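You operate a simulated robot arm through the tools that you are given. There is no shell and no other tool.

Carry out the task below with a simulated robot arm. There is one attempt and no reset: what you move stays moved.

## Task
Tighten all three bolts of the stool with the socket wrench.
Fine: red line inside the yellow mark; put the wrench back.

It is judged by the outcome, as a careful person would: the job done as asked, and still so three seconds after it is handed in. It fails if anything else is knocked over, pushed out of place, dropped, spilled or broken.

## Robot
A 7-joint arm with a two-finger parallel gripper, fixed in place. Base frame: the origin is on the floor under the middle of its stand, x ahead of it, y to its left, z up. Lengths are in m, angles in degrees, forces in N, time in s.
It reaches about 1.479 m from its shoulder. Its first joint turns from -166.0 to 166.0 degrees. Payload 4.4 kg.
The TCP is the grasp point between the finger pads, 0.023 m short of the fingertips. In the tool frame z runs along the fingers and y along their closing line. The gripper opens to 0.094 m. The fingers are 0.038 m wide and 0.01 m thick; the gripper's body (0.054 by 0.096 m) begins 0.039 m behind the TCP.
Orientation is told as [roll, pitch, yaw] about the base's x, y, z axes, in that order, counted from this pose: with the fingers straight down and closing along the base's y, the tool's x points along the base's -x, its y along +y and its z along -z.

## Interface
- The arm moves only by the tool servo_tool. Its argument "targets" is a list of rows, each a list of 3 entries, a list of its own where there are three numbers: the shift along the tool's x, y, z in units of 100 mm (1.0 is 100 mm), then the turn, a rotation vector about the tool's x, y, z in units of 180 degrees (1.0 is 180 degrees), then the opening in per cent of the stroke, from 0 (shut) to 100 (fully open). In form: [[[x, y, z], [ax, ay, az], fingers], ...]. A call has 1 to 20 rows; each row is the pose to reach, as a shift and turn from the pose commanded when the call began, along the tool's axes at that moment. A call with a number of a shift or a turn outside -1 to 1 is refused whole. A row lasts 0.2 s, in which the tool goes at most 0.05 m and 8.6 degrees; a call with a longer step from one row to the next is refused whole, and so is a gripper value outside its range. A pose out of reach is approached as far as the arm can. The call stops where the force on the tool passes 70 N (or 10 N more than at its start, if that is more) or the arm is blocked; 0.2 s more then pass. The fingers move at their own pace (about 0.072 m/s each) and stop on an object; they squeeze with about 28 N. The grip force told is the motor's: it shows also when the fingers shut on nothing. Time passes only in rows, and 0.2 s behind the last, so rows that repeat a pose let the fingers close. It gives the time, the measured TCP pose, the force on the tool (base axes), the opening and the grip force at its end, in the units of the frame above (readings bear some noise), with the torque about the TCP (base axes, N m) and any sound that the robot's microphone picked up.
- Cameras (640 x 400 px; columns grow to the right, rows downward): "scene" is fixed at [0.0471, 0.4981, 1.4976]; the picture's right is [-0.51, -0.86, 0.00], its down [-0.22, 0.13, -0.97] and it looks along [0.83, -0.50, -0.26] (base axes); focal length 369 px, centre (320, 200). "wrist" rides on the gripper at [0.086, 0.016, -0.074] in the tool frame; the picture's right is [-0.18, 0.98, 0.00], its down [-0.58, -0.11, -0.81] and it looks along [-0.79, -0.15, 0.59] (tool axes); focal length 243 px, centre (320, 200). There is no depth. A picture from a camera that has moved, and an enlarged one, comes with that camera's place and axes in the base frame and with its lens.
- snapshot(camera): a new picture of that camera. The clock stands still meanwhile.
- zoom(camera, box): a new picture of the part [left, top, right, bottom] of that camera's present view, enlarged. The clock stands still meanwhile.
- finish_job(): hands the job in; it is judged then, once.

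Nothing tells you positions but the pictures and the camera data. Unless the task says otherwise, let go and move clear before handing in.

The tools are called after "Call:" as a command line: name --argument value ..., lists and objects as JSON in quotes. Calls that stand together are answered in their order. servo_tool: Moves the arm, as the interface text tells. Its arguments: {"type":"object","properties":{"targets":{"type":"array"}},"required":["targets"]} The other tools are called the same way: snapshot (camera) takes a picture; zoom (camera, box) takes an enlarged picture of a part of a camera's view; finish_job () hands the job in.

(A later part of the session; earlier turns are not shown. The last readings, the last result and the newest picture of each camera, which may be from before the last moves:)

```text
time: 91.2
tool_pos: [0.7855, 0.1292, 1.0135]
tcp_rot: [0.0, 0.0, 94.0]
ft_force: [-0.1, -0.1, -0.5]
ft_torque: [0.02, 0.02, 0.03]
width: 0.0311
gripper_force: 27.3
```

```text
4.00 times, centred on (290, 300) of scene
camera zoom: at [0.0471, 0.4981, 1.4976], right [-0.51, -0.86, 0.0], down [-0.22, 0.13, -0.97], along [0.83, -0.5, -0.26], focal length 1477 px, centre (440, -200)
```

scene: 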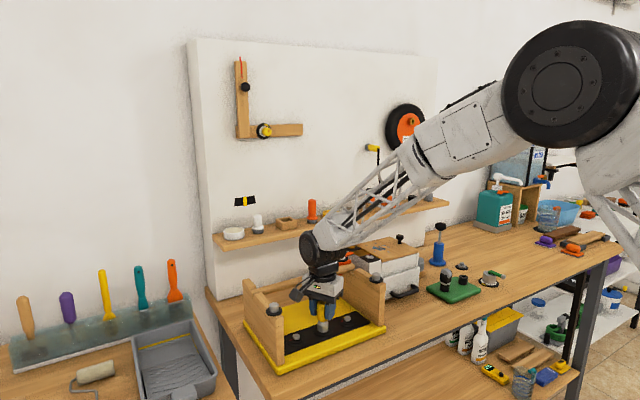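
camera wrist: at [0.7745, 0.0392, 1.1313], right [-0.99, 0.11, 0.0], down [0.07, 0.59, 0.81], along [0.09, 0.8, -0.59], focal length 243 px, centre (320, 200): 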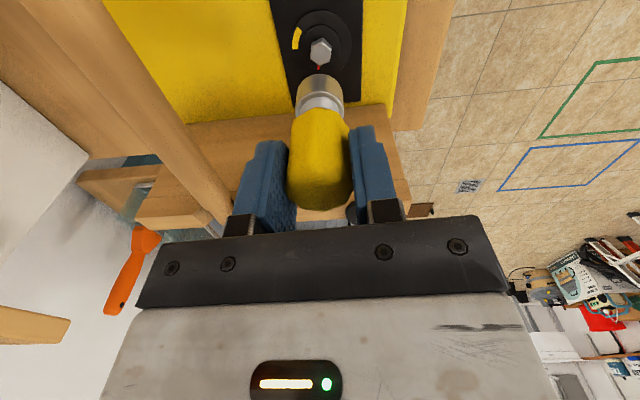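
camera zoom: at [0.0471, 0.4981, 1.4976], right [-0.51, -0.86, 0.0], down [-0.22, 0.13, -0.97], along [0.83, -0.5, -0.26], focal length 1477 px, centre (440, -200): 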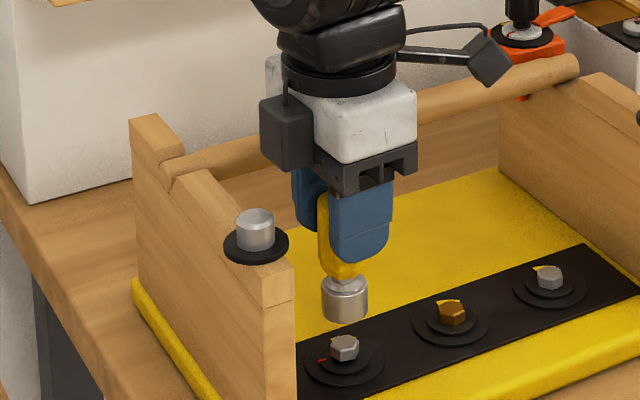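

The small box opposite the camera comes near the knob at this yaw, so I'll start from about +75 instead, which keeps everything well clear.

Call:
servo_tool --targets '[[[0, 0, 0], [0, 0, 0.035], 0], [[0, 0, 0], [0, 0, 0.07], 0], [[0, 0, 0], [0, 0, 0.1055], 0], [[0, 0, 0], [0, 0, 0.1055], 0]]'

Call:
zoom --camera "wrist" --box '[265, 10, 375, 120]'

Call:
zoom --camera "scene" --box '[280, 315, 316, 351]'

```text
time: 92.2
tool_pos: [0.7859, 0.1293, 1.0143]
tcp_rot: [-0.1, 0.0, 74.8]
ft_force: [0.3, -0.1, -0.8]
ft_torque: [0.01, -0.01, -0.01]
width: 0.0311
gripper_force: 28.1
```

```text
3.64 times, centred on (320, 65) of wrist
camera zoom: at [0.7463, 0.0478, 1.0889], right [-0.9, 0.43, 0.0], down [0.26, 0.53, 0.81], along [0.35, 0.73, -0.59], focal length 882 px, centre (320, 691)
```

zoom: 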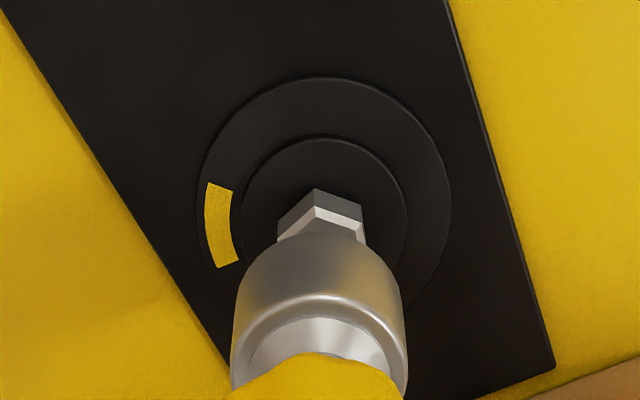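

```text
11.11 times, centred on (298, 333) of scene
camera zoom: at [0.0471, 0.4981, 1.4976], right [-0.51, -0.86, 0.0], down [-0.22, 0.13, -0.97], along [0.83, -0.5, -0.26], focal length 4102 px, centre (564, -1278)
```

zoom: 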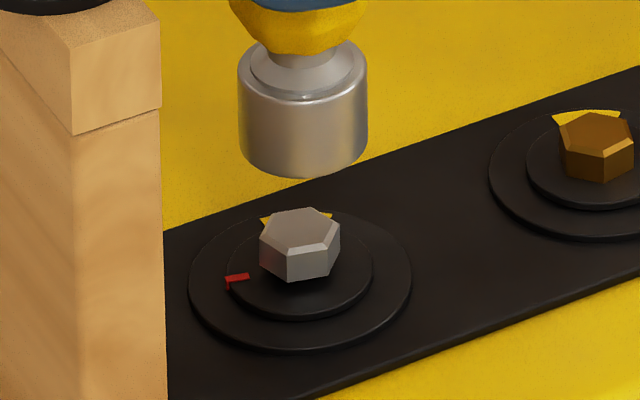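

Small offset found: bolt is about 0.8 mm toward -x and 1.2 mm toward +y. Correcting and lowering 12 mm.

Call:
servo_tool --targets '[[[-0.0095, 0.011, 0], [0, 0, 0], 0], [[-0.0095, 0.011, 0.06], [0, 0, 0], 0], [[-0.0095, 0.011, 0.12], [0, 0, 0], 0]]'

Call:
zoom --camera "wrist" --box '[265, 10, 375, 120]'

Call:
zoom --camera "scene" --box '[280, 315, 316, 351]'

```text
time: 93.0
tool_pos: [0.7836, 0.1305, 1.0015]
tcp_rot: [0.0, 0.0, 75.1]
ft_force: [0.0, 0.2, -1.5]
ft_torque: [0.0, 0.01, 0.03]
width: 0.0309
gripper_force: 28.5
```

```text
3.64 times, centred on (320, 65) of wrist
camera zoom: at [0.7453, 0.049, 1.0765], right [-0.9, 0.43, 0.0], down [0.26, 0.53, 0.81], along [0.35, 0.73, -0.59], focal length 882 px, centre (320, 691)
```

zoom: 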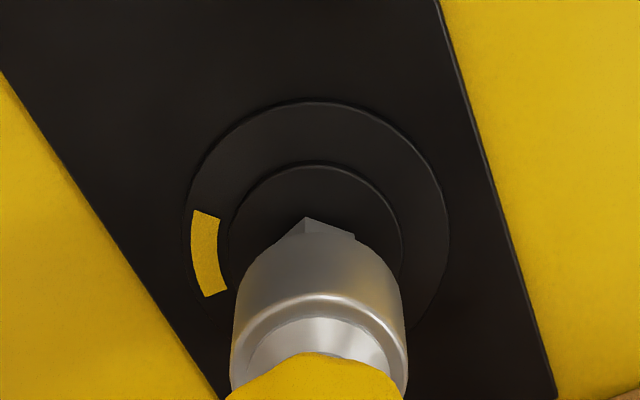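

```text
11.11 times, centred on (298, 333) of scene
camera zoom: at [0.0471, 0.4981, 1.4976], right [-0.51, -0.86, 0.0], down [-0.22, 0.13, -0.97], along [0.83, -0.5, -0.26], focal length 4102 px, centre (564, -1278)
```

zoom: 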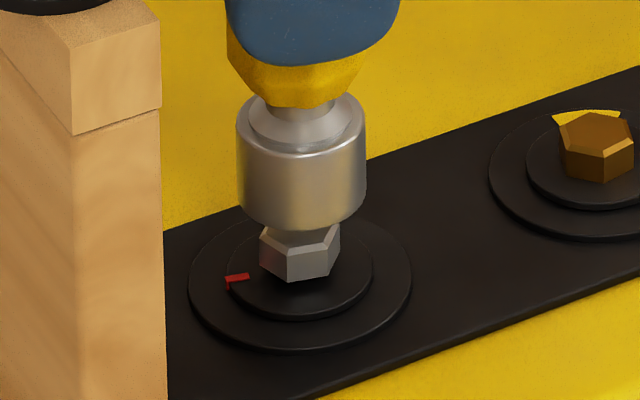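

Aligned within about half a millimetre. Descending over the head.

Call:
servo_tool --targets '[[[-0.001, -0.003, 0.03], [0, 0, 0], 0], [[-0.002, -0.003, 0.06], [0, 0, 0], 0], [[-0.002, -0.003, 0.09], [0, 0, 0], 0], [[-0.002, -0.003, 0.12], [0, 0, 0], 0], [[-0.002, -0.003, 0.15], [0, 0, 0], 0]]'

Call:
zoom --camera "scene" --box '[280, 315, 316, 351]'

Call:
zoom --camera "scene" --box '[240, 250, 340, 350]'

```text
time: 94.2
tool_pos: [0.7841, 0.1305, 0.9882]
tcp_rot: [0.1, 0.0, 75.0]
ft_force: [0.8, 1.6, -0.9]
ft_torque: [-0.01, 0.0, -0.02]
width: 0.0307
gripper_force: 28.0
```

```text
11.11 times, centred on (298, 333) of scene
camera zoom: at [0.0471, 0.4981, 1.4976], right [-0.51, -0.86, 0.0], down [-0.22, 0.13, -0.97], along [0.83, -0.5, -0.26], focal length 4102 px, centre (564, -1278)
```

zoom: 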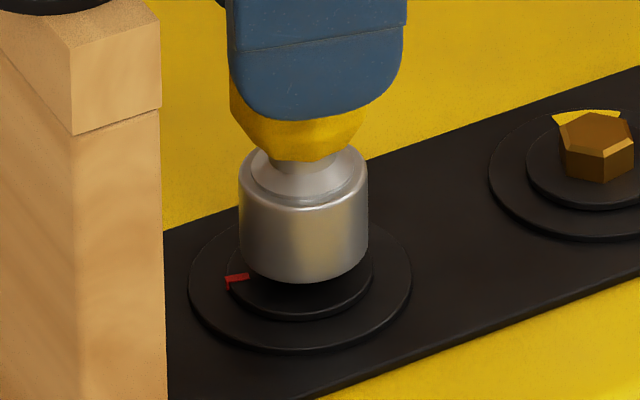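

```text
4.00 times, centred on (290, 300) of scene
camera zoom: at [0.0471, 0.4981, 1.4976], right [-0.51, -0.86, 0.0], down [-0.22, 0.13, -0.97], along [0.83, -0.5, -0.26], focal length 1477 px, centre (440, -200)
```

zoom: 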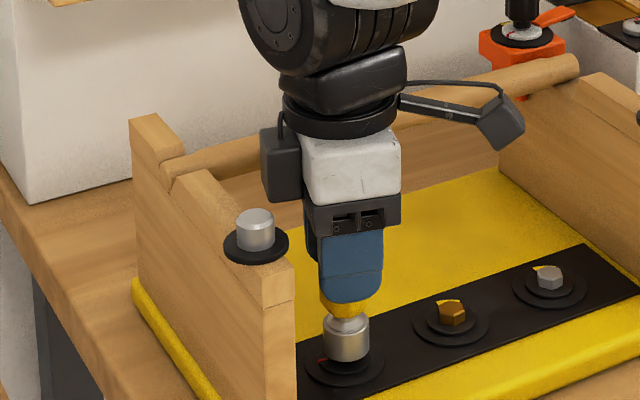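

The head is inside the socket. Lowering the last 6 mm to seat.

Call:
servo_tool --targets '[[[0, 0, 0.02], [0, 0, 0], 0], [[0, 0, 0.04], [0, 0, 0], 0], [[0, 0, 0.06], [0, 0, 0], 0]]'

Call:
zoom --camera "scene" --box '[280, 315, 316, 351]'

Call:
zoom --camera "scene" --box '[240, 250, 340, 350]'

```text
time: 95.0
tool_pos: [0.7849, 0.1314, 0.9824]
tcp_rot: [-0.1, 0.0, 75.1]
ft_force: [11.1, 9.5, 2.0]
ft_torque: [0.15, 0.29, 0.02]
width: 0.0312
gripper_force: 28.1
```

```text
11.11 times, centred on (298, 333) of scene
camera zoom: at [0.0471, 0.4981, 1.4976], right [-0.51, -0.86, 0.0], down [-0.22, 0.13, -0.97], along [0.83, -0.5, -0.26], focal length 4102 px, centre (564, -1278)
```

zoom: 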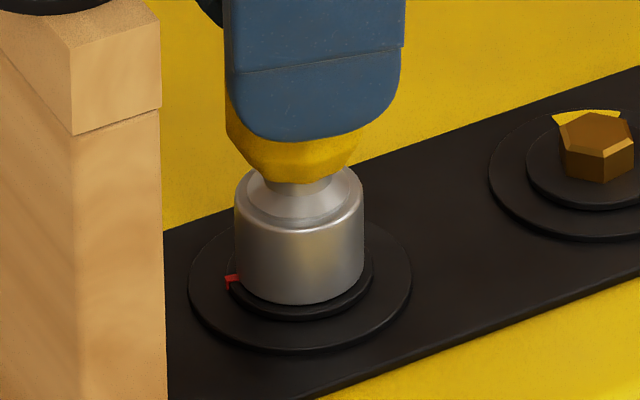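

```text
4.00 times, centred on (290, 300) of scene
camera zoom: at [0.0471, 0.4981, 1.4976], right [-0.51, -0.86, 0.0], down [-0.22, 0.13, -0.97], along [0.83, -0.5, -0.26], focal length 1477 px, centre (440, -200)
```

zoom: 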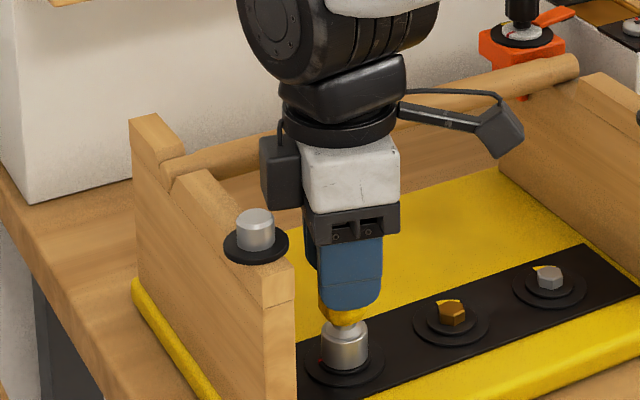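

Seated on the left bolt with low forces. Turning clockwise 45°.

Call:
servo_tool --targets '[[[-0.0007, 0, 0.005], [0, 0, 0.0278], 0], [[-0.0014, -0.0001, 0.005], [0, 0, 0.0556], 0], [[-0.0021, -0.0003, 0.005], [0, 0, 0.0833], 0], [[-0.0027, -0.0005, 0.005], [0, 0, 0.1111], 0], [[-0.0034, -0.0008, 0.005], [0, 0, 0.1389], 0], [[-0.004, -0.0011, 0.005], [0, 0, 0.1667], 0], [[-0.0046, -0.0014, 0.005], [0, 0, 0.1944], 0], [[-0.0051, -0.0019, 0.005], [0, 0, 0.2222], 0], [[-0.0057, -0.0023, 0.005], [0, 0, 0.25], 0]]'

Call:
zoom --camera "scene" --box '[280, 315, 316, 351]'

Call:
zoom --camera "scene" --box '[240, 250, 340, 350]'

Call:
zoom --camera "wrist" --box '[265, 10, 375, 120]'

```text
time: 97.0
tool_pos: [0.7857, 0.1304, 0.9816]
tcp_rot: [0.0, 0.0, 29.8]
ft_force: [19.6, -16.0, 29.9]
ft_torque: [-0.62, -0.37, 0.03]
width: 0.0311
gripper_force: 28.0
```

```text
11.11 times, centred on (298, 333) of scene
camera zoom: at [0.0471, 0.4981, 1.4976], right [-0.51, -0.86, 0.0], down [-0.22, 0.13, -0.97], along [0.83, -0.5, -0.26], focal length 4102 px, centre (564, -1278)
```

zoom: 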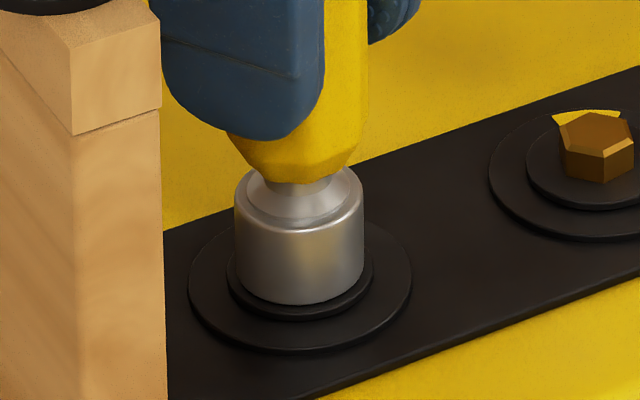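

```text
4.00 times, centred on (290, 300) of scene
camera zoom: at [0.0471, 0.4981, 1.4976], right [-0.51, -0.86, 0.0], down [-0.22, 0.13, -0.97], along [0.83, -0.5, -0.26], focal length 1477 px, centre (440, -200)
```

zoom: 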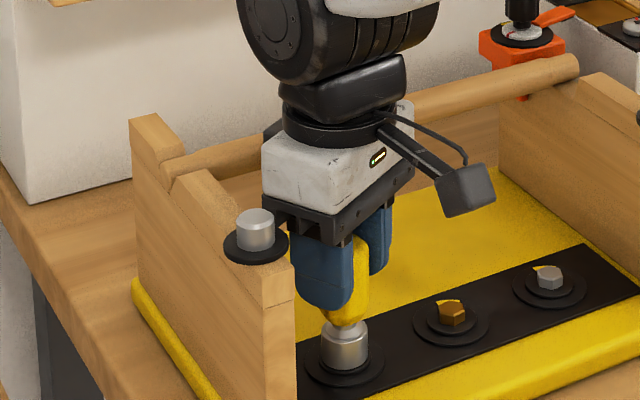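

```text
3.64 times, centred on (320, 65) of wrist
camera zoom: at [0.701, 0.099, 1.0566], right [-0.33, 0.94, 0.0], down [0.56, 0.2, 0.81], along [0.76, 0.27, -0.59], focal length 882 px, centre (320, 691)
```

zoom: 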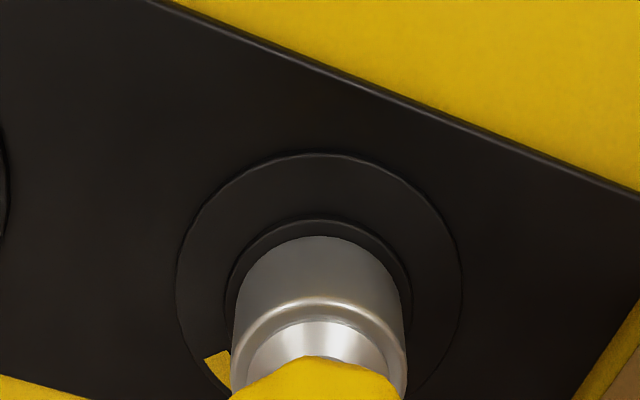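

The bolt is following (its red mark has moved behind the socket). Another 45°.

Call:
servo_tool --targets '[[[-0.0007, 0, -0.003], [0, 0, 0.0278], 0], [[-0.0014, -0.0001, -0.005], [0, 0, 0.0556], 0], [[-0.0021, -0.0003, -0.005], [0, 0, 0.0833], 0], [[-0.0027, -0.0005, -0.005], [0, 0, 0.1111], 0], [[-0.0034, -0.0008, -0.005], [0, 0, 0.1389], 0], [[-0.004, -0.0011, -0.005], [0, 0, 0.1667], 0], [[-0.0046, -0.0014, -0.005], [0, 0, 0.1944], 0], [[-0.0051, -0.0019, -0.005], [0, 0, 0.2222], 0], [[-0.0057, -0.0023, -0.005], [0, 0, 0.25], 0]]'

Call:
zoom --camera "scene" --box '[240, 250, 340, 350]'

Call:
zoom --camera "wrist" --box '[240, 10, 400, 170]'

```text
time: 99.0
tool_pos: [0.7853, 0.13, 0.9821]
tcp_rot: [0.0, 0.0, -15.1]
ft_force: [-7.7, -50.8, 29.8]
ft_torque: [-1.18, 0.28, 0.07]
width: 0.0314
gripper_force: 27.9
```

```text
4.00 times, centred on (290, 300) of scene
camera zoom: at [0.0471, 0.4981, 1.4976], right [-0.51, -0.86, 0.0], down [-0.22, 0.13, -0.97], along [0.83, -0.5, -0.26], focal length 1477 px, centre (440, -200)
```

zoom: 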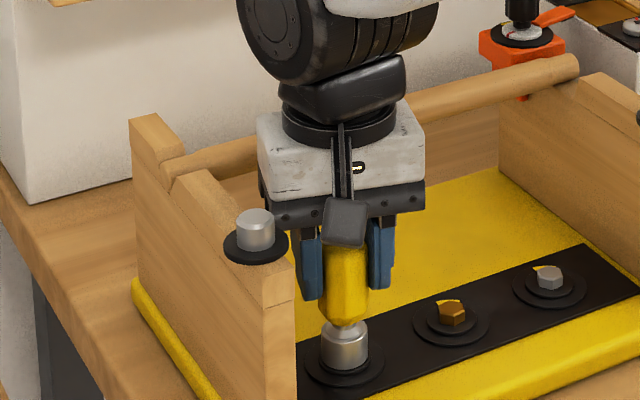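

```text
2.50 times, centred on (320, 90) of wrist
camera zoom: at [0.7051, 0.1663, 1.0564], right [0.43, 0.9, 0.0], down [0.53, -0.26, 0.81], along [0.73, -0.35, -0.59], focal length 606 px, centre (320, 475)
```

zoom: 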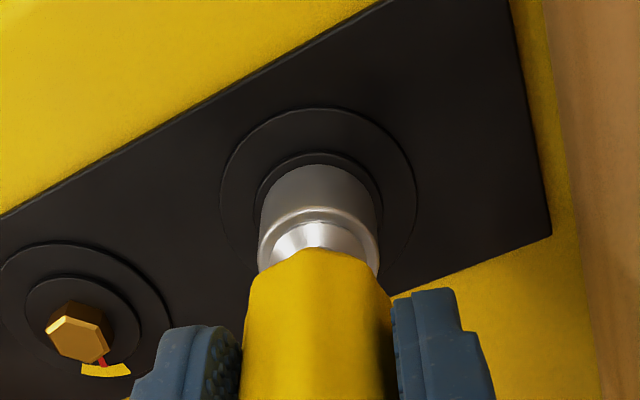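

Turned 90° so far; there's 50 N of side load from a small grip offset. I'll ease that and then turn the last 9°.

Call:
servo_tool --targets '[[[-0.001, -0.004, -0.003], [0, 0, 0], 0], [[-0.002, -0.009, -0.006], [0, 0, 0], 0]]'

Call:
servo_tool --targets '[[[0, 0, 0], [0, 0, 0.025], 0], [[0, 0, 0], [0, 0, 0.05], 0], [[0, 0, 0], [0, 0, 0.05], 0]]'

Call:
zoom --camera "scene" --box '[240, 250, 340, 350]'

```text
time: 99.6
tool_pos: [0.7862, 0.1307, 0.9816]
tcp_rot: [0.0, 0.1, -15.0]
ft_force: [-0.1, -33.7, 9.2]
ft_torque: [-0.69, 0.02, 0.05]
width: 0.0308
gripper_force: 27.9
```

```text
time: 100.4
tool_pos: [0.7846, 0.1316, 0.982]
tcp_rot: [0.2, 0.0, -24.0]
ft_force: [0.5, -0.3, -1.1]
ft_torque: [-0.02, -0.01, 0.02]
width: 0.031
gripper_force: 27.7
```

```text
4.00 times, centred on (290, 300) of scene
camera zoom: at [0.0471, 0.4981, 1.4976], right [-0.51, -0.86, 0.0], down [-0.22, 0.13, -0.97], along [0.83, -0.5, -0.26], focal length 1477 px, centre (440, -200)
```

zoom: 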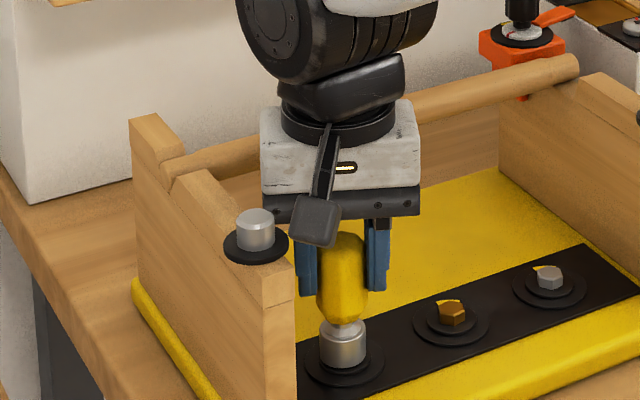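

Forces dropped to zero, wrench still seated. I'll lift off to check the mark.

Call:
servo_tool --targets '[[[0, 0, -0.04], [0, 0, 0], 0], [[0, 0, -0.1], [0, 0, 0], 0], [[0, 0, -0.2], [0, 0, 0], 0], [[0, 0, -0.35], [0, 0, 0], 0], [[0, 0, -0.55], [0, 0, 0], 0], [[0, 0, -0.7], [0, 0, 0], 0]]'

Call:
zoom --camera "wrist" --box '[220, 0, 420, 130]'

Call:
zoom --camera "scene" --box '[270, 300, 370, 360]'

```text
time: 101.8
tool_pos: [0.7869, 0.1304, 1.0521]
tcp_rot: [0.0, -0.1, -24.0]
ft_force: [-0.2, -0.7, -0.8]
ft_torque: [-0.01, 0.0, 0.0]
width: 0.0309
gripper_force: 28.1
```

```text
3.08 times, centred on (320, 65) of wrist
camera zoom: at [0.7141, 0.1778, 1.1267], right [0.57, 0.82, 0.0], down [0.49, -0.34, 0.81], along [0.66, -0.46, -0.59], focal length 746 px, centre (320, 615)
```

zoom: 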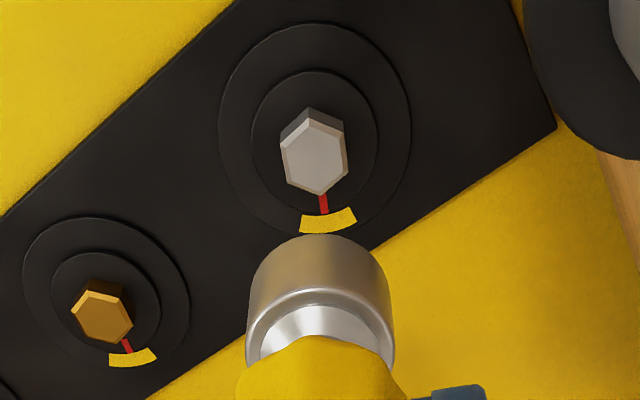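

```text
6.40 times, centred on (320, 330) of scene
camera zoom: at [0.0471, 0.4981, 1.4976], right [-0.51, -0.86, 0.0], down [-0.22, 0.13, -0.97], along [0.83, -0.5, -0.26], focal length 2363 px, centre (320, -632)
```

zoom: 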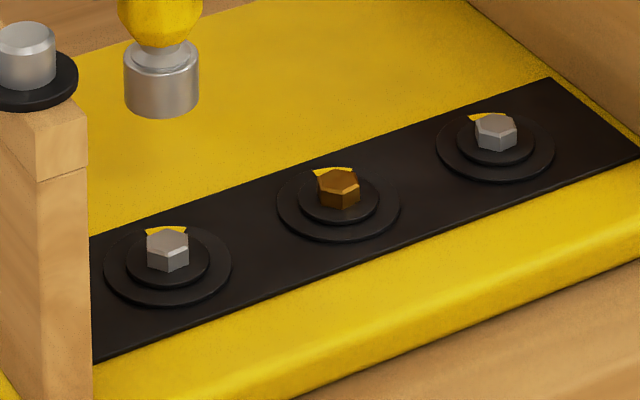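

All three red lines are centered in their yellow marks. Now to return the wrench: I need the leaned-back grip for the shelf, so I'll set the wrench on the middle bolt as a stand (yaw 0), re-grip leaned 20°, and recheck that bolt afterwards.

Call:
servo_tool --targets '[[[0, 0, -0.05], [0, 0, -0.0444], 0], [[0, 0, -0.1], [0, 0, -0.0889], 0], [[0, 0, -0.1], [0, 0, -0.1333], 0], [[0, 0, -0.1], [0, 0, -0.1333], 0]]'

Call:
servo_tool --targets '[[[0.01, -0.3, 0], [0, 0, 0], 0], [[0.02, -0.6, 0], [0, 0, 0], 0], [[0.02, -0.81, 0], [0, 0, 0], 0], [[0.02, -0.81, 0.2], [0, 0, 0], 0], [[0.02, -0.81, 0.45], [0, 0, 0], 0]]'

Call:
zoom --camera "wrist" --box '[270, 20, 380, 130]'

Call:
zoom --camera "scene" --box '[305, 305, 341, 341]'

```text
time: 102.8
tool_pos: [0.7862, 0.1294, 1.0615]
tcp_rot: [0.0, 0.0, 0.0]
ft_force: [0.1, -0.3, -1.3]
ft_torque: [-0.02, 0.01, 0.0]
width: 0.0313
gripper_force: 28.0
```

```text
time: 104.0
tool_pos: [0.7851, 0.0488, 1.0186]
tcp_rot: [0.0, -0.1, -0.2]
ft_force: [-0.3, -0.7, -0.6]
ft_torque: [-0.01, 0.0, 0.03]
width: 0.0312
gripper_force: 27.7
```

```text
3.64 times, centred on (325, 75) of wrist
camera zoom: at [0.6975, 0.0631, 1.0923], right [0.19, 0.98, 0.0], down [0.58, -0.11, 0.81], along [0.79, -0.15, -0.59], focal length 882 px, centre (302, 654)
```

zoom: 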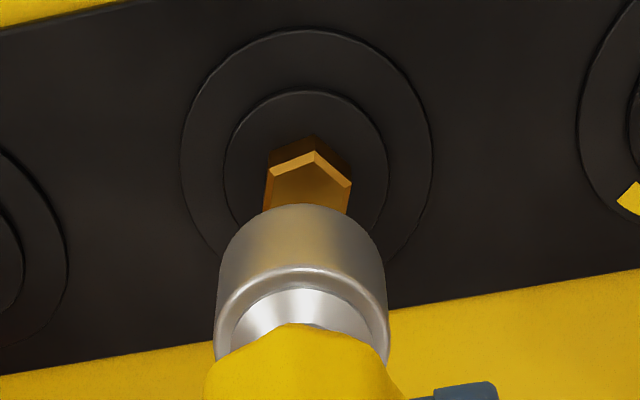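

```text
11.11 times, centred on (323, 323) of scene
camera zoom: at [0.0471, 0.4981, 1.4976], right [-0.51, -0.86, 0.0], down [-0.22, 0.13, -0.97], along [0.83, -0.5, -0.26], focal length 4102 px, centre (287, -1167)
```

zoom: 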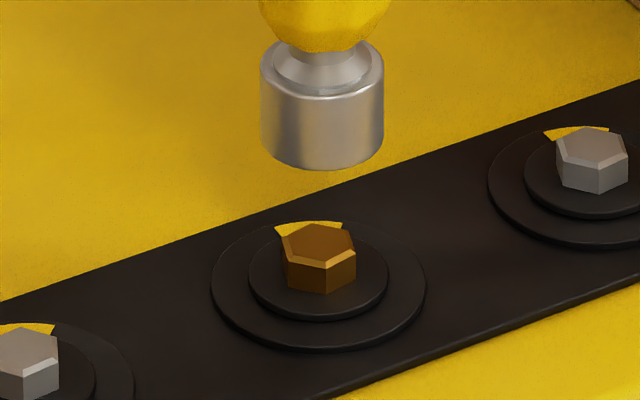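

The socket is about 2 mm too far +x and 1.6 mm too far -y from the middle bolt. Correcting and lowering 18 mm.

Call:
servo_tool --targets '[[[0.022, 0.016, 0], [0, 0, 0], 0], [[0.022, 0.016, 0.06], [0, 0, 0], 0], [[0.022, 0.016, 0.12], [0, 0, 0], 0], [[0.022, 0.016, 0.18], [0, 0, 0], 0]]'

Call:
zoom --camera "wrist" --box '[270, 20, 380, 130]'

Call:
zoom --camera "scene" --box '[305, 305, 341, 341]'

```text
time: 105.0
tool_pos: [0.7814, 0.051, 1.0002]
tcp_rot: [0.0, -0.1, -0.1]
ft_force: [0.1, -0.8, -1.2]
ft_torque: [0.03, -0.02, 0.03]
width: 0.0311
gripper_force: 28.2
```

```text
3.64 times, centred on (325, 75) of wrist
camera zoom: at [0.6948, 0.0648, 1.074], right [0.19, 0.98, 0.0], down [0.58, -0.11, 0.81], along [0.79, -0.15, -0.59], focal length 882 px, centre (302, 654)
```

zoom: 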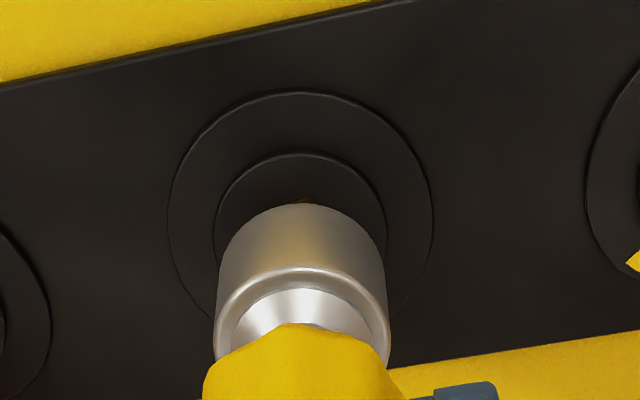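

```text
11.11 times, centred on (323, 323) of scene
camera zoom: at [0.0471, 0.4981, 1.4976], right [-0.51, -0.86, 0.0], down [-0.22, 0.13, -0.97], along [0.83, -0.5, -0.26], focal length 4102 px, centre (287, -1167)
```

zoom: 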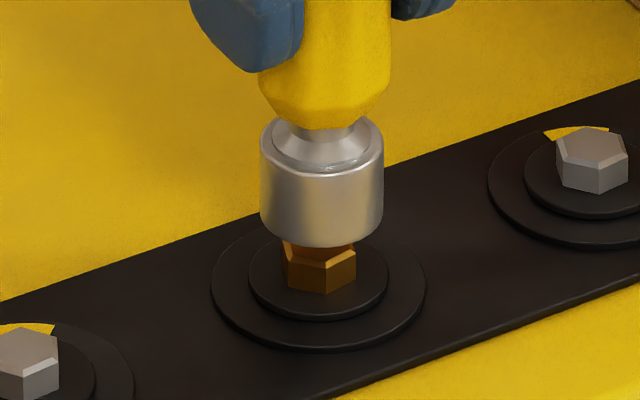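

Aligned to within about a millimetre. Lowering onto the middle bolt slowly.

Call:
servo_tool --targets '[[[-0.008, 0.002, 0.03], [0, 0, 0], 0], [[-0.008, 0.002, 0.07], [0, 0, 0], 0], [[-0.008, 0.002, 0.11], [0, 0, 0], 0], [[-0.008, 0.002, 0.14], [0, 0, 0], 0]]'

Call:
zoom --camera "scene" --box '[305, 305, 341, 341]'

```text
time: 106.0
tool_pos: [0.7844, 0.0504, 0.985]
tcp_rot: [-0.1, -0.1, -0.1]
ft_force: [7.0, -3.3, 2.6]
ft_torque: [-0.31, -0.53, 0.02]
width: 0.0311
gripper_force: 28.2
```

```text
11.11 times, centred on (323, 323) of scene
camera zoom: at [0.0471, 0.4981, 1.4976], right [-0.51, -0.86, 0.0], down [-0.22, 0.13, -0.97], along [0.83, -0.5, -0.26], focal length 4102 px, centre (287, -1167)
```

zoom: 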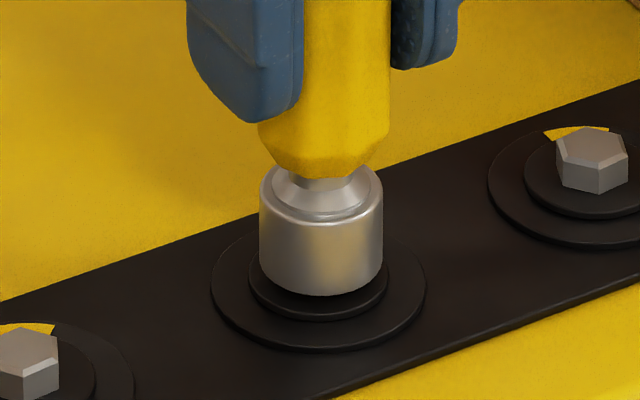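

Call:
servo_tool --targets '[[[0, 0, 0.015], [0, 0, 0], 0], [[0, 0, 0.03], [0, 0, 0], 0]]'

Call:
zoom --camera "scene" --box '[305, 305, 341, 341]'

```text
time: 106.6
tool_pos: [0.7831, 0.051, 0.9837]
tcp_rot: [0.1, 0.0, -0.1]
ft_force: [10.4, -4.4, 9.1]
ft_torque: [-0.39, -0.78, 0.03]
width: 0.0313
gripper_force: 27.9
```

```text
11.11 times, centred on (323, 323) of scene
camera zoom: at [0.0471, 0.4981, 1.4976], right [-0.51, -0.86, 0.0], down [-0.22, 0.13, -0.97], along [0.83, -0.5, -0.26], focal length 4102 px, centre (287, -1167)
```

zoom: 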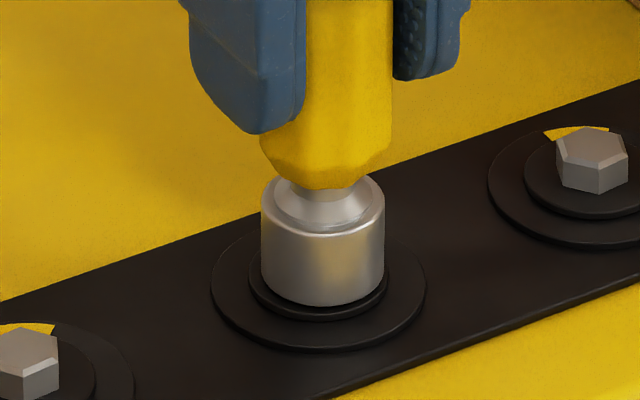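

Seated. Releasing and rising, then leaning the tool back 20°.

Call:
servo_tool --targets '[[[0, 0, -0.003], [0, 0, 0], 38], [[0, 0, -0.003], [0, 0, 0], 45], [[0, 0, -0.003], [0, 0, 0], 55], [[0, 0, -0.003], [0, 0, 0], 62], [[0, 0, -0.1], [0, 0, 0], 62], [[0, 0, -0.3], [0, 0, 0], 62], [[0, 0, -0.55], [0, 0, 0], 62]]'

Call:
servo_tool --targets '[[[0, 0, 0], [0, -0.037, 0], 62], [[0, 0, 0], [0, -0.074, 0], 62], [[0, 0, 0], [0, -0.111, 0], 62], [[0, 0, 0], [0, -0.111, 0], 62]]'

Call:
snapshot --camera "wrist"

Call:
zoom --camera "scene" --box '[275, 250, 375, 350]'

```text
time: 108.2
tool_pos: [0.7809, 0.0507, 1.0381]
tcp_rot: [0.0, 0.0, -0.2]
ft_force: [-0.4, 0.2, -0.2]
ft_torque: [-0.05, -0.01, 0.0]
width: 0.0584
gripper_force: 0.1
```

```text
time: 109.2
tool_pos: [0.7815, 0.0499, 1.038]
tcp_rot: [0.0, -20.0, -0.1]
ft_force: [0.0, -0.4, 0.1]
ft_torque: [-0.01, -0.01, 0.03]
width: 0.0585
gripper_force: 0.1
```

```text
taken
camera wrist: at [0.6741, 0.0646, 1.0778], right [0.17, 0.98, 0.06], down [0.27, -0.11, 0.96], along [0.95, -0.15, -0.28], focal length 243 px, centre (320, 200)
```

wrist: 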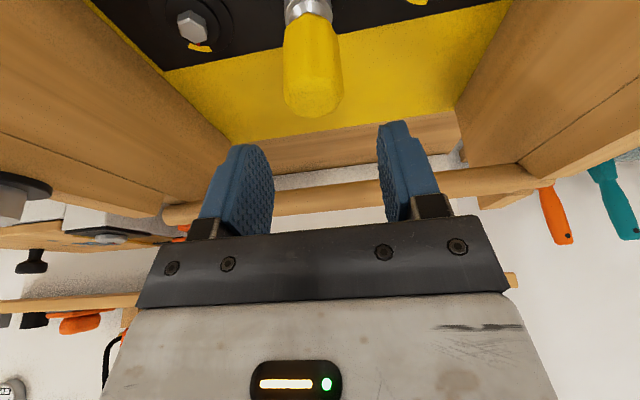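

```text
4.00 times, centred on (325, 300) of scene
camera zoom: at [0.0471, 0.4981, 1.4976], right [-0.51, -0.86, 0.0], down [-0.22, 0.13, -0.97], along [0.83, -0.5, -0.26], focal length 1477 px, centre (300, -200)
```

zoom: 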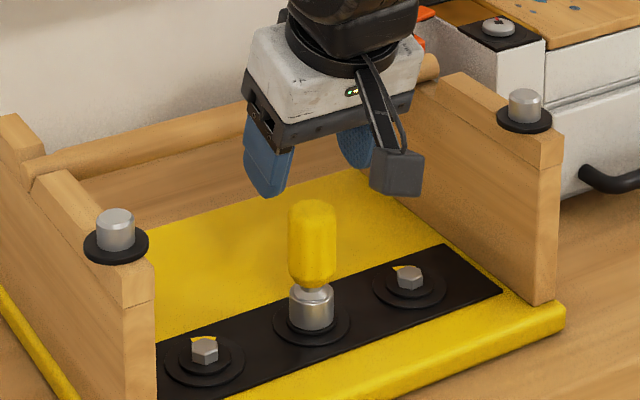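

The wrench stands on the bolt. Descending with the leaned tool to re-grip it as I originally held it.

Call:
servo_tool --targets '[[[0.05, -0.005, 0.17], [0, 0, 0], 62], [[0.11, -0.005, 0.34], [0, 0, 0], 62], [[0.17, -0.005, 0.5], [0, 0, 0], 62], [[0.235, -0.005, 0.675], [0, 0, 0], 62]]'

Call:
snapshot --camera "wrist"

Call:
zoom --camera "scene" --box '[290, 270, 360, 340]'

```text
time: 110.2
tool_pos: [0.7834, 0.0505, 0.966]
tcp_rot: [-0.1, -20.1, 0.0]
ft_force: [-0.2, -0.3, 0.5]
ft_torque: [0.04, 0.04, 0.0]
width: 0.0581
gripper_force: 0.1
```

```text
taken
camera wrist: at [0.676, 0.0642, 1.0055], right [0.17, 0.98, 0.06], down [0.27, -0.11, 0.96], along [0.95, -0.15, -0.28], focal length 243 px, centre (320, 200)
```

wrist: 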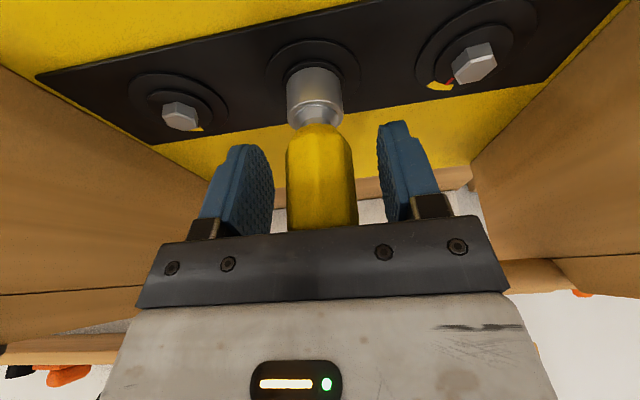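

```text
5.71 times, centred on (325, 305) of scene
camera zoom: at [0.0471, 0.4981, 1.4976], right [-0.51, -0.86, 0.0], down [-0.22, 0.13, -0.97], along [0.83, -0.5, -0.26], focal length 2110 px, centre (291, -400)
```

zoom: 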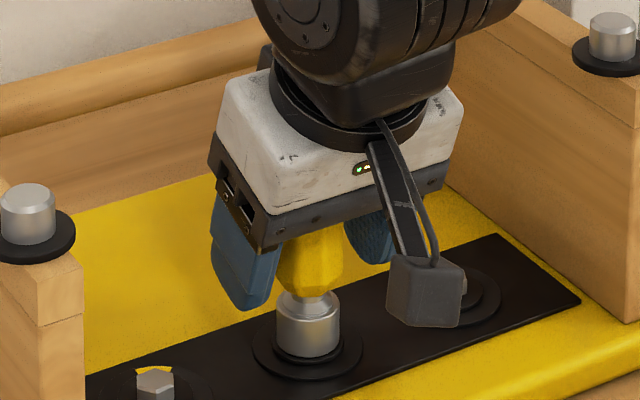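

Same geometry as the original leaned grip. Closing.

Call:
servo_tool --targets '[[[0, 0, 0], [0, 0, 0], 45], [[0, 0, 0], [0, 0, 0], 30], [[0, 0, 0], [0, 0, 0], 10], [[0, 0, 0], [0, 0, 0], 0], [[0, 0, 0], [0, 0, 0], 0]]'

```text
time: 111.4
tool_pos: [0.7839, 0.05, 0.9655]
tcp_rot: [-0.1, -20.0, -0.1]
ft_force: [1.3, -7.3, -1.3]
ft_torque: [-0.38, -0.06, 0.04]
width: 0.0309
gripper_force: 28.1
```

Good grip with little side load. Lifting the wrench straight up off the bolt and checking the marks.

Call:
servo_tool --targets '[[[-0.017, 0, -0.047], [0, 0, 0], 0], [[-0.034, 0, -0.094], [0, 0, 0], 0], [[-0.068, 0, -0.188], [0, 0, 0], 0], [[-0.137, 0, -0.376], [0, 0, 0], 0], [[-0.205, 0, -0.564], [0, 0, 0], 0], [[-0.29, 0, -0.8], [0, 0, 0], 0]]'

Call:
snapshot --camera "wrist"

Call:
zoom --camera "wrist" --box '[160, 0, 480, 120]'

Call:
zoom --camera "scene" --box '[270, 300, 370, 360]'

```text
time: 112.8
tool_pos: [0.7826, 0.0507, 1.0508]
tcp_rot: [0.1, -19.9, -0.2]
ft_force: [0.4, -0.5, -1.8]
ft_torque: [-0.01, 0.01, 0.02]
width: 0.0312
gripper_force: 27.7
```

```text
taken
camera wrist: at [0.6751, 0.065, 1.091], right [0.17, 0.98, 0.06], down [0.27, -0.11, 0.96], along [0.95, -0.15, -0.29], focal length 243 px, centre (320, 200)
```

wrist: 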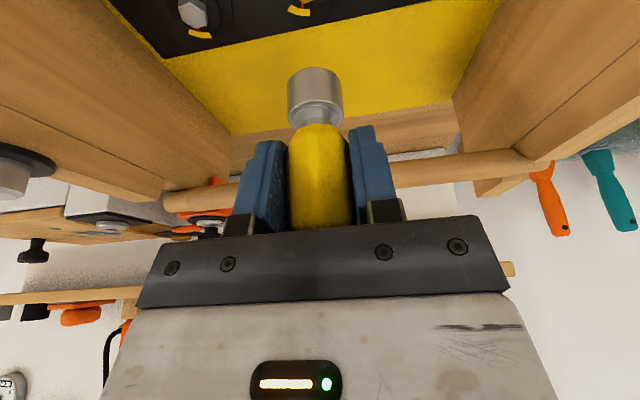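

```text
2.00 times, centred on (320, 60) of wrist
camera zoom: at [0.6751, 0.065, 1.091], right [0.17, 0.98, 0.06], down [0.27, -0.11, 0.96], along [0.95, -0.15, -0.29], focal length 485 px, centre (320, 480)
```

zoom: 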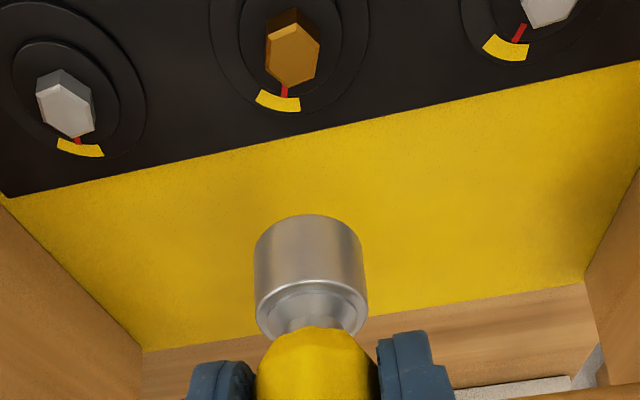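

```text
6.40 times, centred on (320, 330) of scene
camera zoom: at [0.0471, 0.4981, 1.4976], right [-0.51, -0.86, 0.0], down [-0.22, 0.13, -0.97], along [0.83, -0.5, -0.26], focal length 2363 px, centre (320, -632)
```

zoom: 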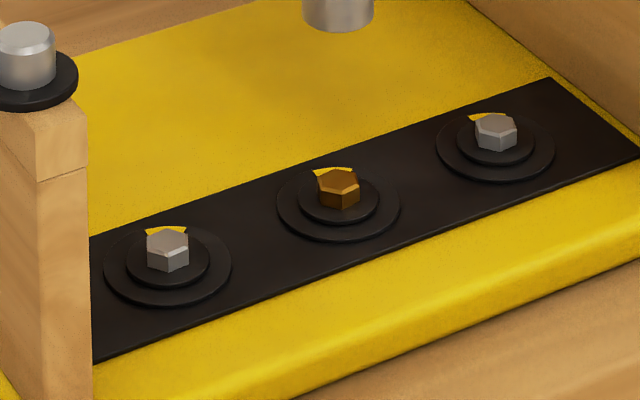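

The middle bolt's red line still falls inside the yellow; I'll zoom to judge how central it is.

Call:
zoom --camera "wrist" --box '[270, 0, 340, 30]'

Call:
zoom --camera "wrist" --box '[160, 0, 230, 50]'

```text
9.14 times, centred on (305, 15) of wrist
camera zoom: at [0.6751, 0.065, 1.091], right [0.17, 0.98, 0.06], down [0.27, -0.11, 0.96], along [0.95, -0.15, -0.29], focal length 2218 px, centre (457, 1891)
```

zoom: 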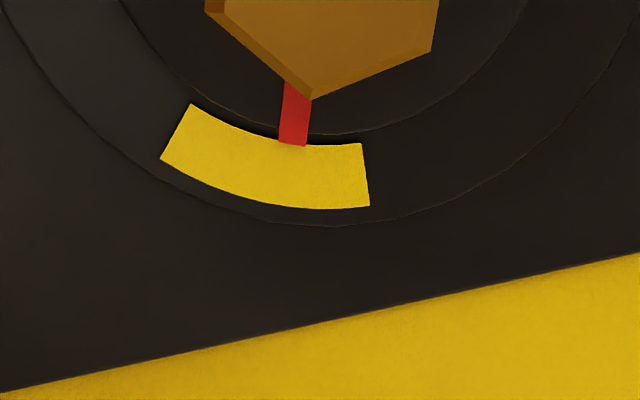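

```text
8.00 times, centred on (195, 25) of wrist
camera zoom: at [0.6751, 0.065, 1.091], right [0.17, 0.98, 0.06], down [0.27, -0.11, 0.96], along [0.95, -0.15, -0.29], focal length 1941 px, centre (1320, 1600)
```

zoom: 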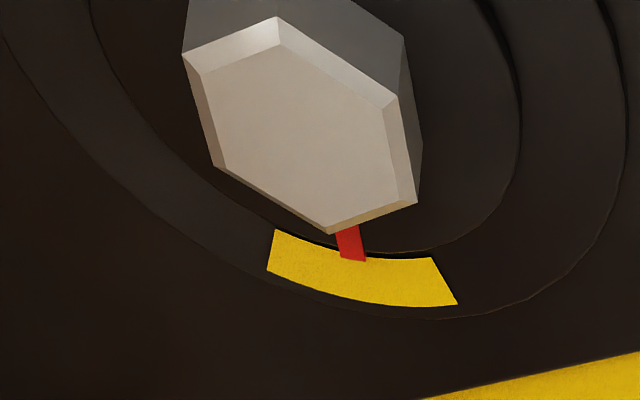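

All three are inside the yellow. Now carrying the wrench up and over to the shelf tray, with the same leaned approach as before.

Call:
servo_tool --targets '[[[-0.1, -0.03, -0.28], [0, 0, 0], 0], [[-0.2, -0.07, -0.56], [0, 0, 0], 0], [[-0.308, -0.105, -0.846], [0, 0, 0], 0]]'

Call:
servo_tool --targets '[[[-0.1, -0.03, -0.28], [0, 0, 0], 0], [[-0.2, -0.07, -0.56], [0, 0, 0], 0], [[-0.308, -0.105, -0.846], [0, 0, 0], 0]]'

Call:
servo_tool --targets '[[[-0.1, -0.03, -0.28], [0, 0, 0], 0], [[-0.2, -0.07, -0.56], [0, 0, 0], 0], [[-0.308, -0.105, -0.846], [0, 0, 0], 0]]'

Call:
servo_tool --targets '[[[-0.22, 0, 0.11], [0, 0, 0], 0], [[-0.44, 0, 0.22], [0, 0, 0], 0], [[-0.664, 0, 0.332], [0, 0, 0], 0]]'

Call:
servo_tool --targets '[[[-0.22, 0, 0.11], [0, 0, 0], 0], [[-0.44, 0, 0.22], [0, 0, 0], 0], [[-0.664, 0, 0.332], [0, 0, 0], 0]]'

Call:
snapshot --camera "wrist"

Call:
snapshot --camera "scene"

```text
time: 113.6
tool_pos: [0.7819, 0.0382, 1.1386]
tcp_rot: [0.1, -19.9, -0.1]
ft_force: [-0.7, -0.6, -1.1]
ft_torque: [0.01, 0.01, 0.02]
width: 0.0312
gripper_force: 27.6
```

```text
time: 114.4
tool_pos: [0.7841, 0.0297, 1.2304]
tcp_rot: [0.0, -19.8, 0.1]
ft_force: [0.5, -0.3, -1.1]
ft_torque: [-0.01, 0.01, 0.0]
width: 0.0312
gripper_force: 28.4
```

```text
time: 115.2
tool_pos: [0.7825, 0.0186, 1.3207]
tcp_rot: [0.0, -19.8, -0.2]
ft_force: [0.2, 0.3, -1.6]
ft_torque: [-0.02, 0.01, 0.01]
width: 0.0313
gripper_force: 27.8
```

```text
time: 116.0
tool_pos: [0.8575, 0.0199, 1.3126]
tcp_rot: [0.0, -20.0, -0.1]
ft_force: [0.1, 0.1, -1.1]
ft_torque: [0.02, -0.01, 0.0]
width: 0.0309
gripper_force: 28.1
```

```text
time: 116.8
tool_pos: [0.9317, 0.0189, 1.3045]
tcp_rot: [0.0, -20.1, -0.1]
ft_force: [0.0, 0.3, -0.4]
ft_torque: [0.03, -0.03, -0.01]
width: 0.0308
gripper_force: 28.0
```

```text
taken
camera wrist: at [0.8237, 0.0327, 1.3452], right [0.17, 0.98, 0.06], down [0.27, -0.11, 0.96], along [0.95, -0.15, -0.28], focal length 243 px, centre (320, 200)
```

wrist: 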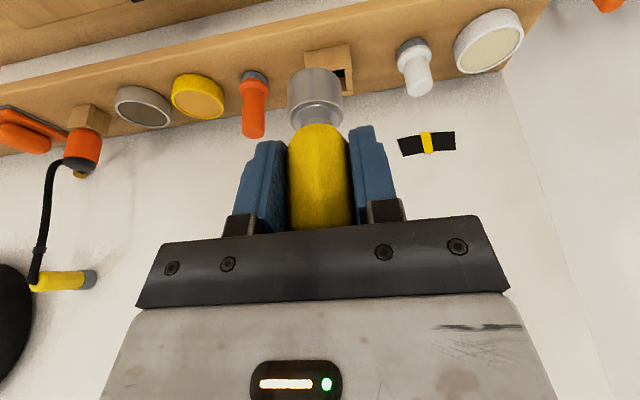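

```text
taken
```

scene: 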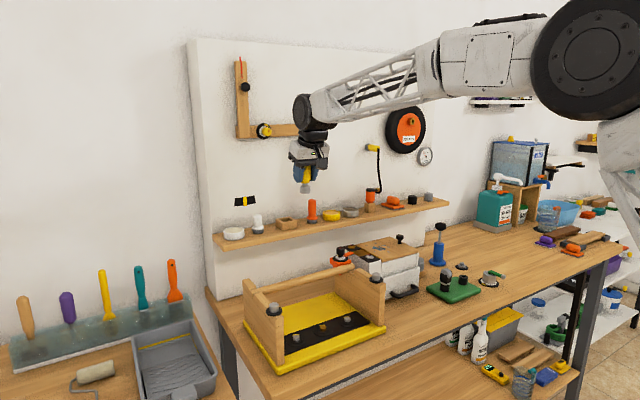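

Approaching over the tray in two steps.

Call:
servo_tool --targets '[[[-0.25, 0, 0.21], [0, 0, 0], 0], [[-0.511, 0, 0.426], [0, 0, 0], 0], [[-0.511, 0, 0.426], [0, 0, 0], 0]]'

Call:
servo_tool --targets '[[[-0.25, 0, 0.21], [0, 0, 0], 0], [[-0.511, 0, 0.426], [0, 0, 0], 0], [[-0.511, 0, 0.426], [0, 0, 0], 0]]'

Call:
snapshot --camera "wrist"

Call:
zoom --camera "wrist" --box '[250, 0, 390, 130]'

Call:
zoom --camera "scene" --box '[250, 140, 330, 240]'

```text
time: 117.6
tool_pos: [0.9929, 0.0182, 1.2821]
tcp_rot: [0.0, -19.9, -0.1]
ft_force: [0.6, -0.4, -0.8]
ft_torque: [0.03, 0.0, 0.0]
width: 0.031
gripper_force: 27.5
```

```text
time: 118.4
tool_pos: [1.0538, 0.0201, 1.2596]
tcp_rot: [0.1, -20.0, -0.2]
ft_force: [-0.2, 1.5, -1.6]
ft_torque: [0.01, 0.01, 0.01]
width: 0.0312
gripper_force: 27.7
```

```text
taken
camera wrist: at [0.9458, 0.0339, 1.2998], right [0.17, 0.98, 0.06], down [0.27, -0.11, 0.96], along [0.95, -0.15, -0.29], focal length 243 px, centre (320, 200)
```

wrist: 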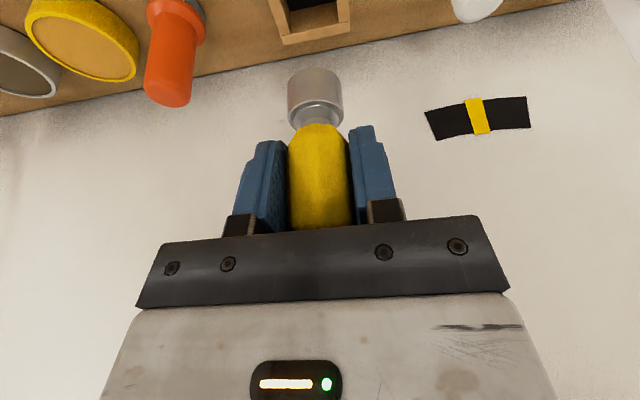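

```text
3.08 times, centred on (320, 65) of wrist
camera zoom: at [0.9458, 0.0339, 1.2998], right [0.17, 0.98, 0.06], down [0.27, -0.11, 0.96], along [0.95, -0.15, -0.29], focal length 746 px, centre (320, 615)
```

zoom: 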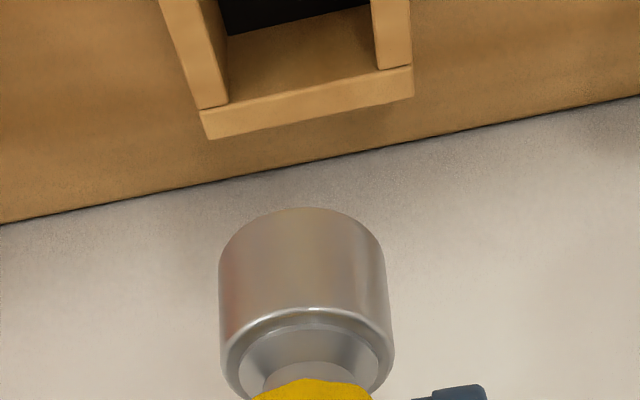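

```text
4.00 times, centred on (290, 190) of scene
camera zoom: at [0.0471, 0.4981, 1.4976], right [-0.51, -0.86, 0.0], down [-0.22, 0.13, -0.97], along [0.83, -0.5, -0.26], focal length 1477 px, centre (440, 240)
```

zoom: 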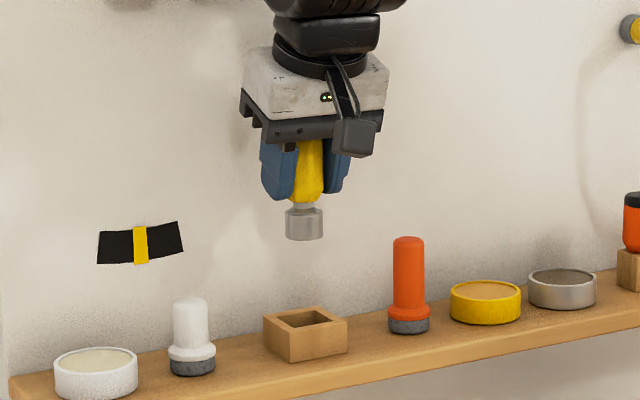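

Above the tray, with the wrench needing about 3 mm +x. Correcting and lowering 5 cm for a close check.

Call:
servo_tool --targets '[[[-0.01, -0.01, 0.1], [0, 0, 0], 0], [[0.06, -0.01, 0.29], [0, 0, 0], 0], [[0.143, -0.01, 0.48], [0, 0, 0], 0], [[0.143, -0.01, 0.48], [0, 0, 0], 0]]'

Call:
zoom --camera "wrist" --box '[250, 0, 390, 130]'

Call:
zoom --camera "scene" --box '[265, 185, 311, 231]'

```text
time: 119.4
tool_pos: [1.0576, 0.019, 1.2088]
tcp_rot: [0.0, -20.0, -0.1]
ft_force: [-0.5, 0.0, -1.1]
ft_torque: [0.03, 0.0, 0.01]
width: 0.0309
gripper_force: 28.2
```

```text
3.08 times, centred on (320, 65) of wrist
camera zoom: at [0.9495, 0.0336, 1.2495], right [0.17, 0.98, 0.06], down [0.27, -0.11, 0.96], along [0.95, -0.15, -0.29], focal length 746 px, centre (320, 615)
```

zoom: 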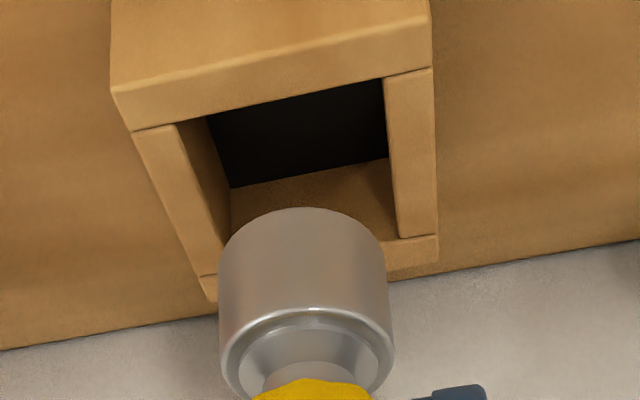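

```text
8.70 times, centred on (288, 208) of scene
camera zoom: at [0.0471, 0.4981, 1.4976], right [-0.51, -0.86, 0.0], down [-0.22, 0.13, -0.97], along [0.83, -0.5, -0.26], focal length 3210 px, centre (598, 130)
```

zoom: 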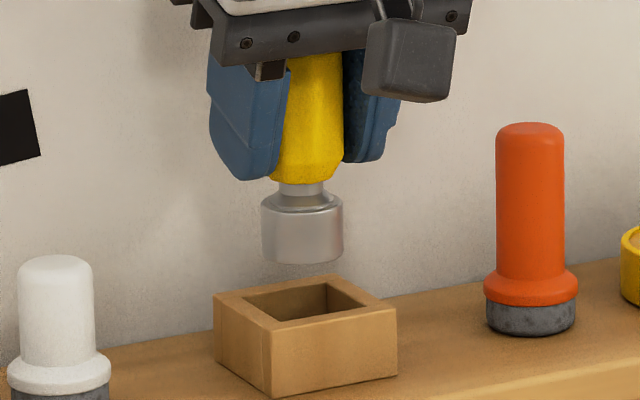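

Well centered over the tray opening in both views. Lowering into the tray.

Call:
servo_tool --targets '[[[0.03, -0.003, 0.07], [0, 0, 0], 0], [[0.06, -0.003, 0.14], [0, 0, 0], 0], [[0.085, -0.003, 0.21], [0, 0, 0], 0], [[0.11, -0.003, 0.282], [0, 0, 0], 0]]'

Call:
zoom --camera "wrist" --box '[250, 0, 390, 130]'

Call:
zoom --camera "scene" --box '[265, 185, 311, 231]'

```text
time: 120.4
tool_pos: [1.0594, 0.0177, 1.1789]
tcp_rot: [0.0, -20.1, -0.2]
ft_force: [0.3, 0.6, -1.3]
ft_torque: [0.03, 0.04, 0.02]
width: 0.0309
gripper_force: 27.8
```

```text
3.08 times, centred on (320, 65) of wrist
camera zoom: at [0.9505, 0.0316, 1.2189], right [0.17, 0.98, 0.06], down [0.27, -0.11, 0.96], along [0.95, -0.15, -0.29], focal length 746 px, centre (320, 615)
```

zoom: 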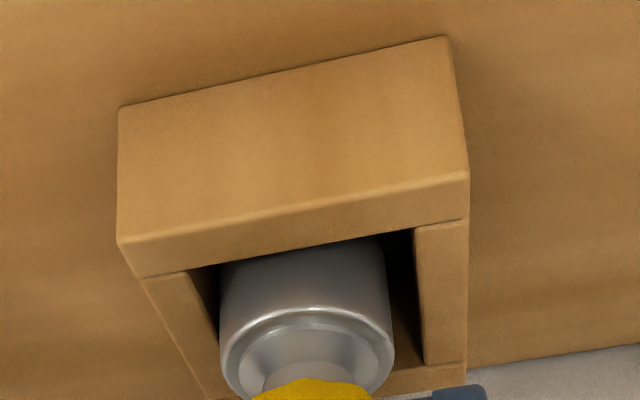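

```text
8.70 times, centred on (288, 208) of scene
camera zoom: at [0.0471, 0.4981, 1.4976], right [-0.51, -0.86, 0.0], down [-0.22, 0.13, -0.97], along [0.83, -0.5, -0.26], focal length 3210 px, centre (598, 130)
```

zoom: 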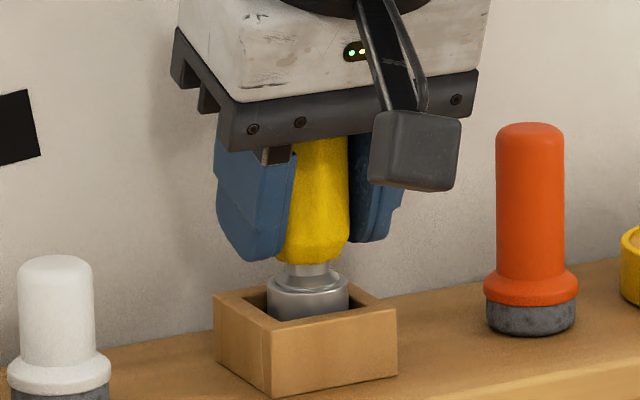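

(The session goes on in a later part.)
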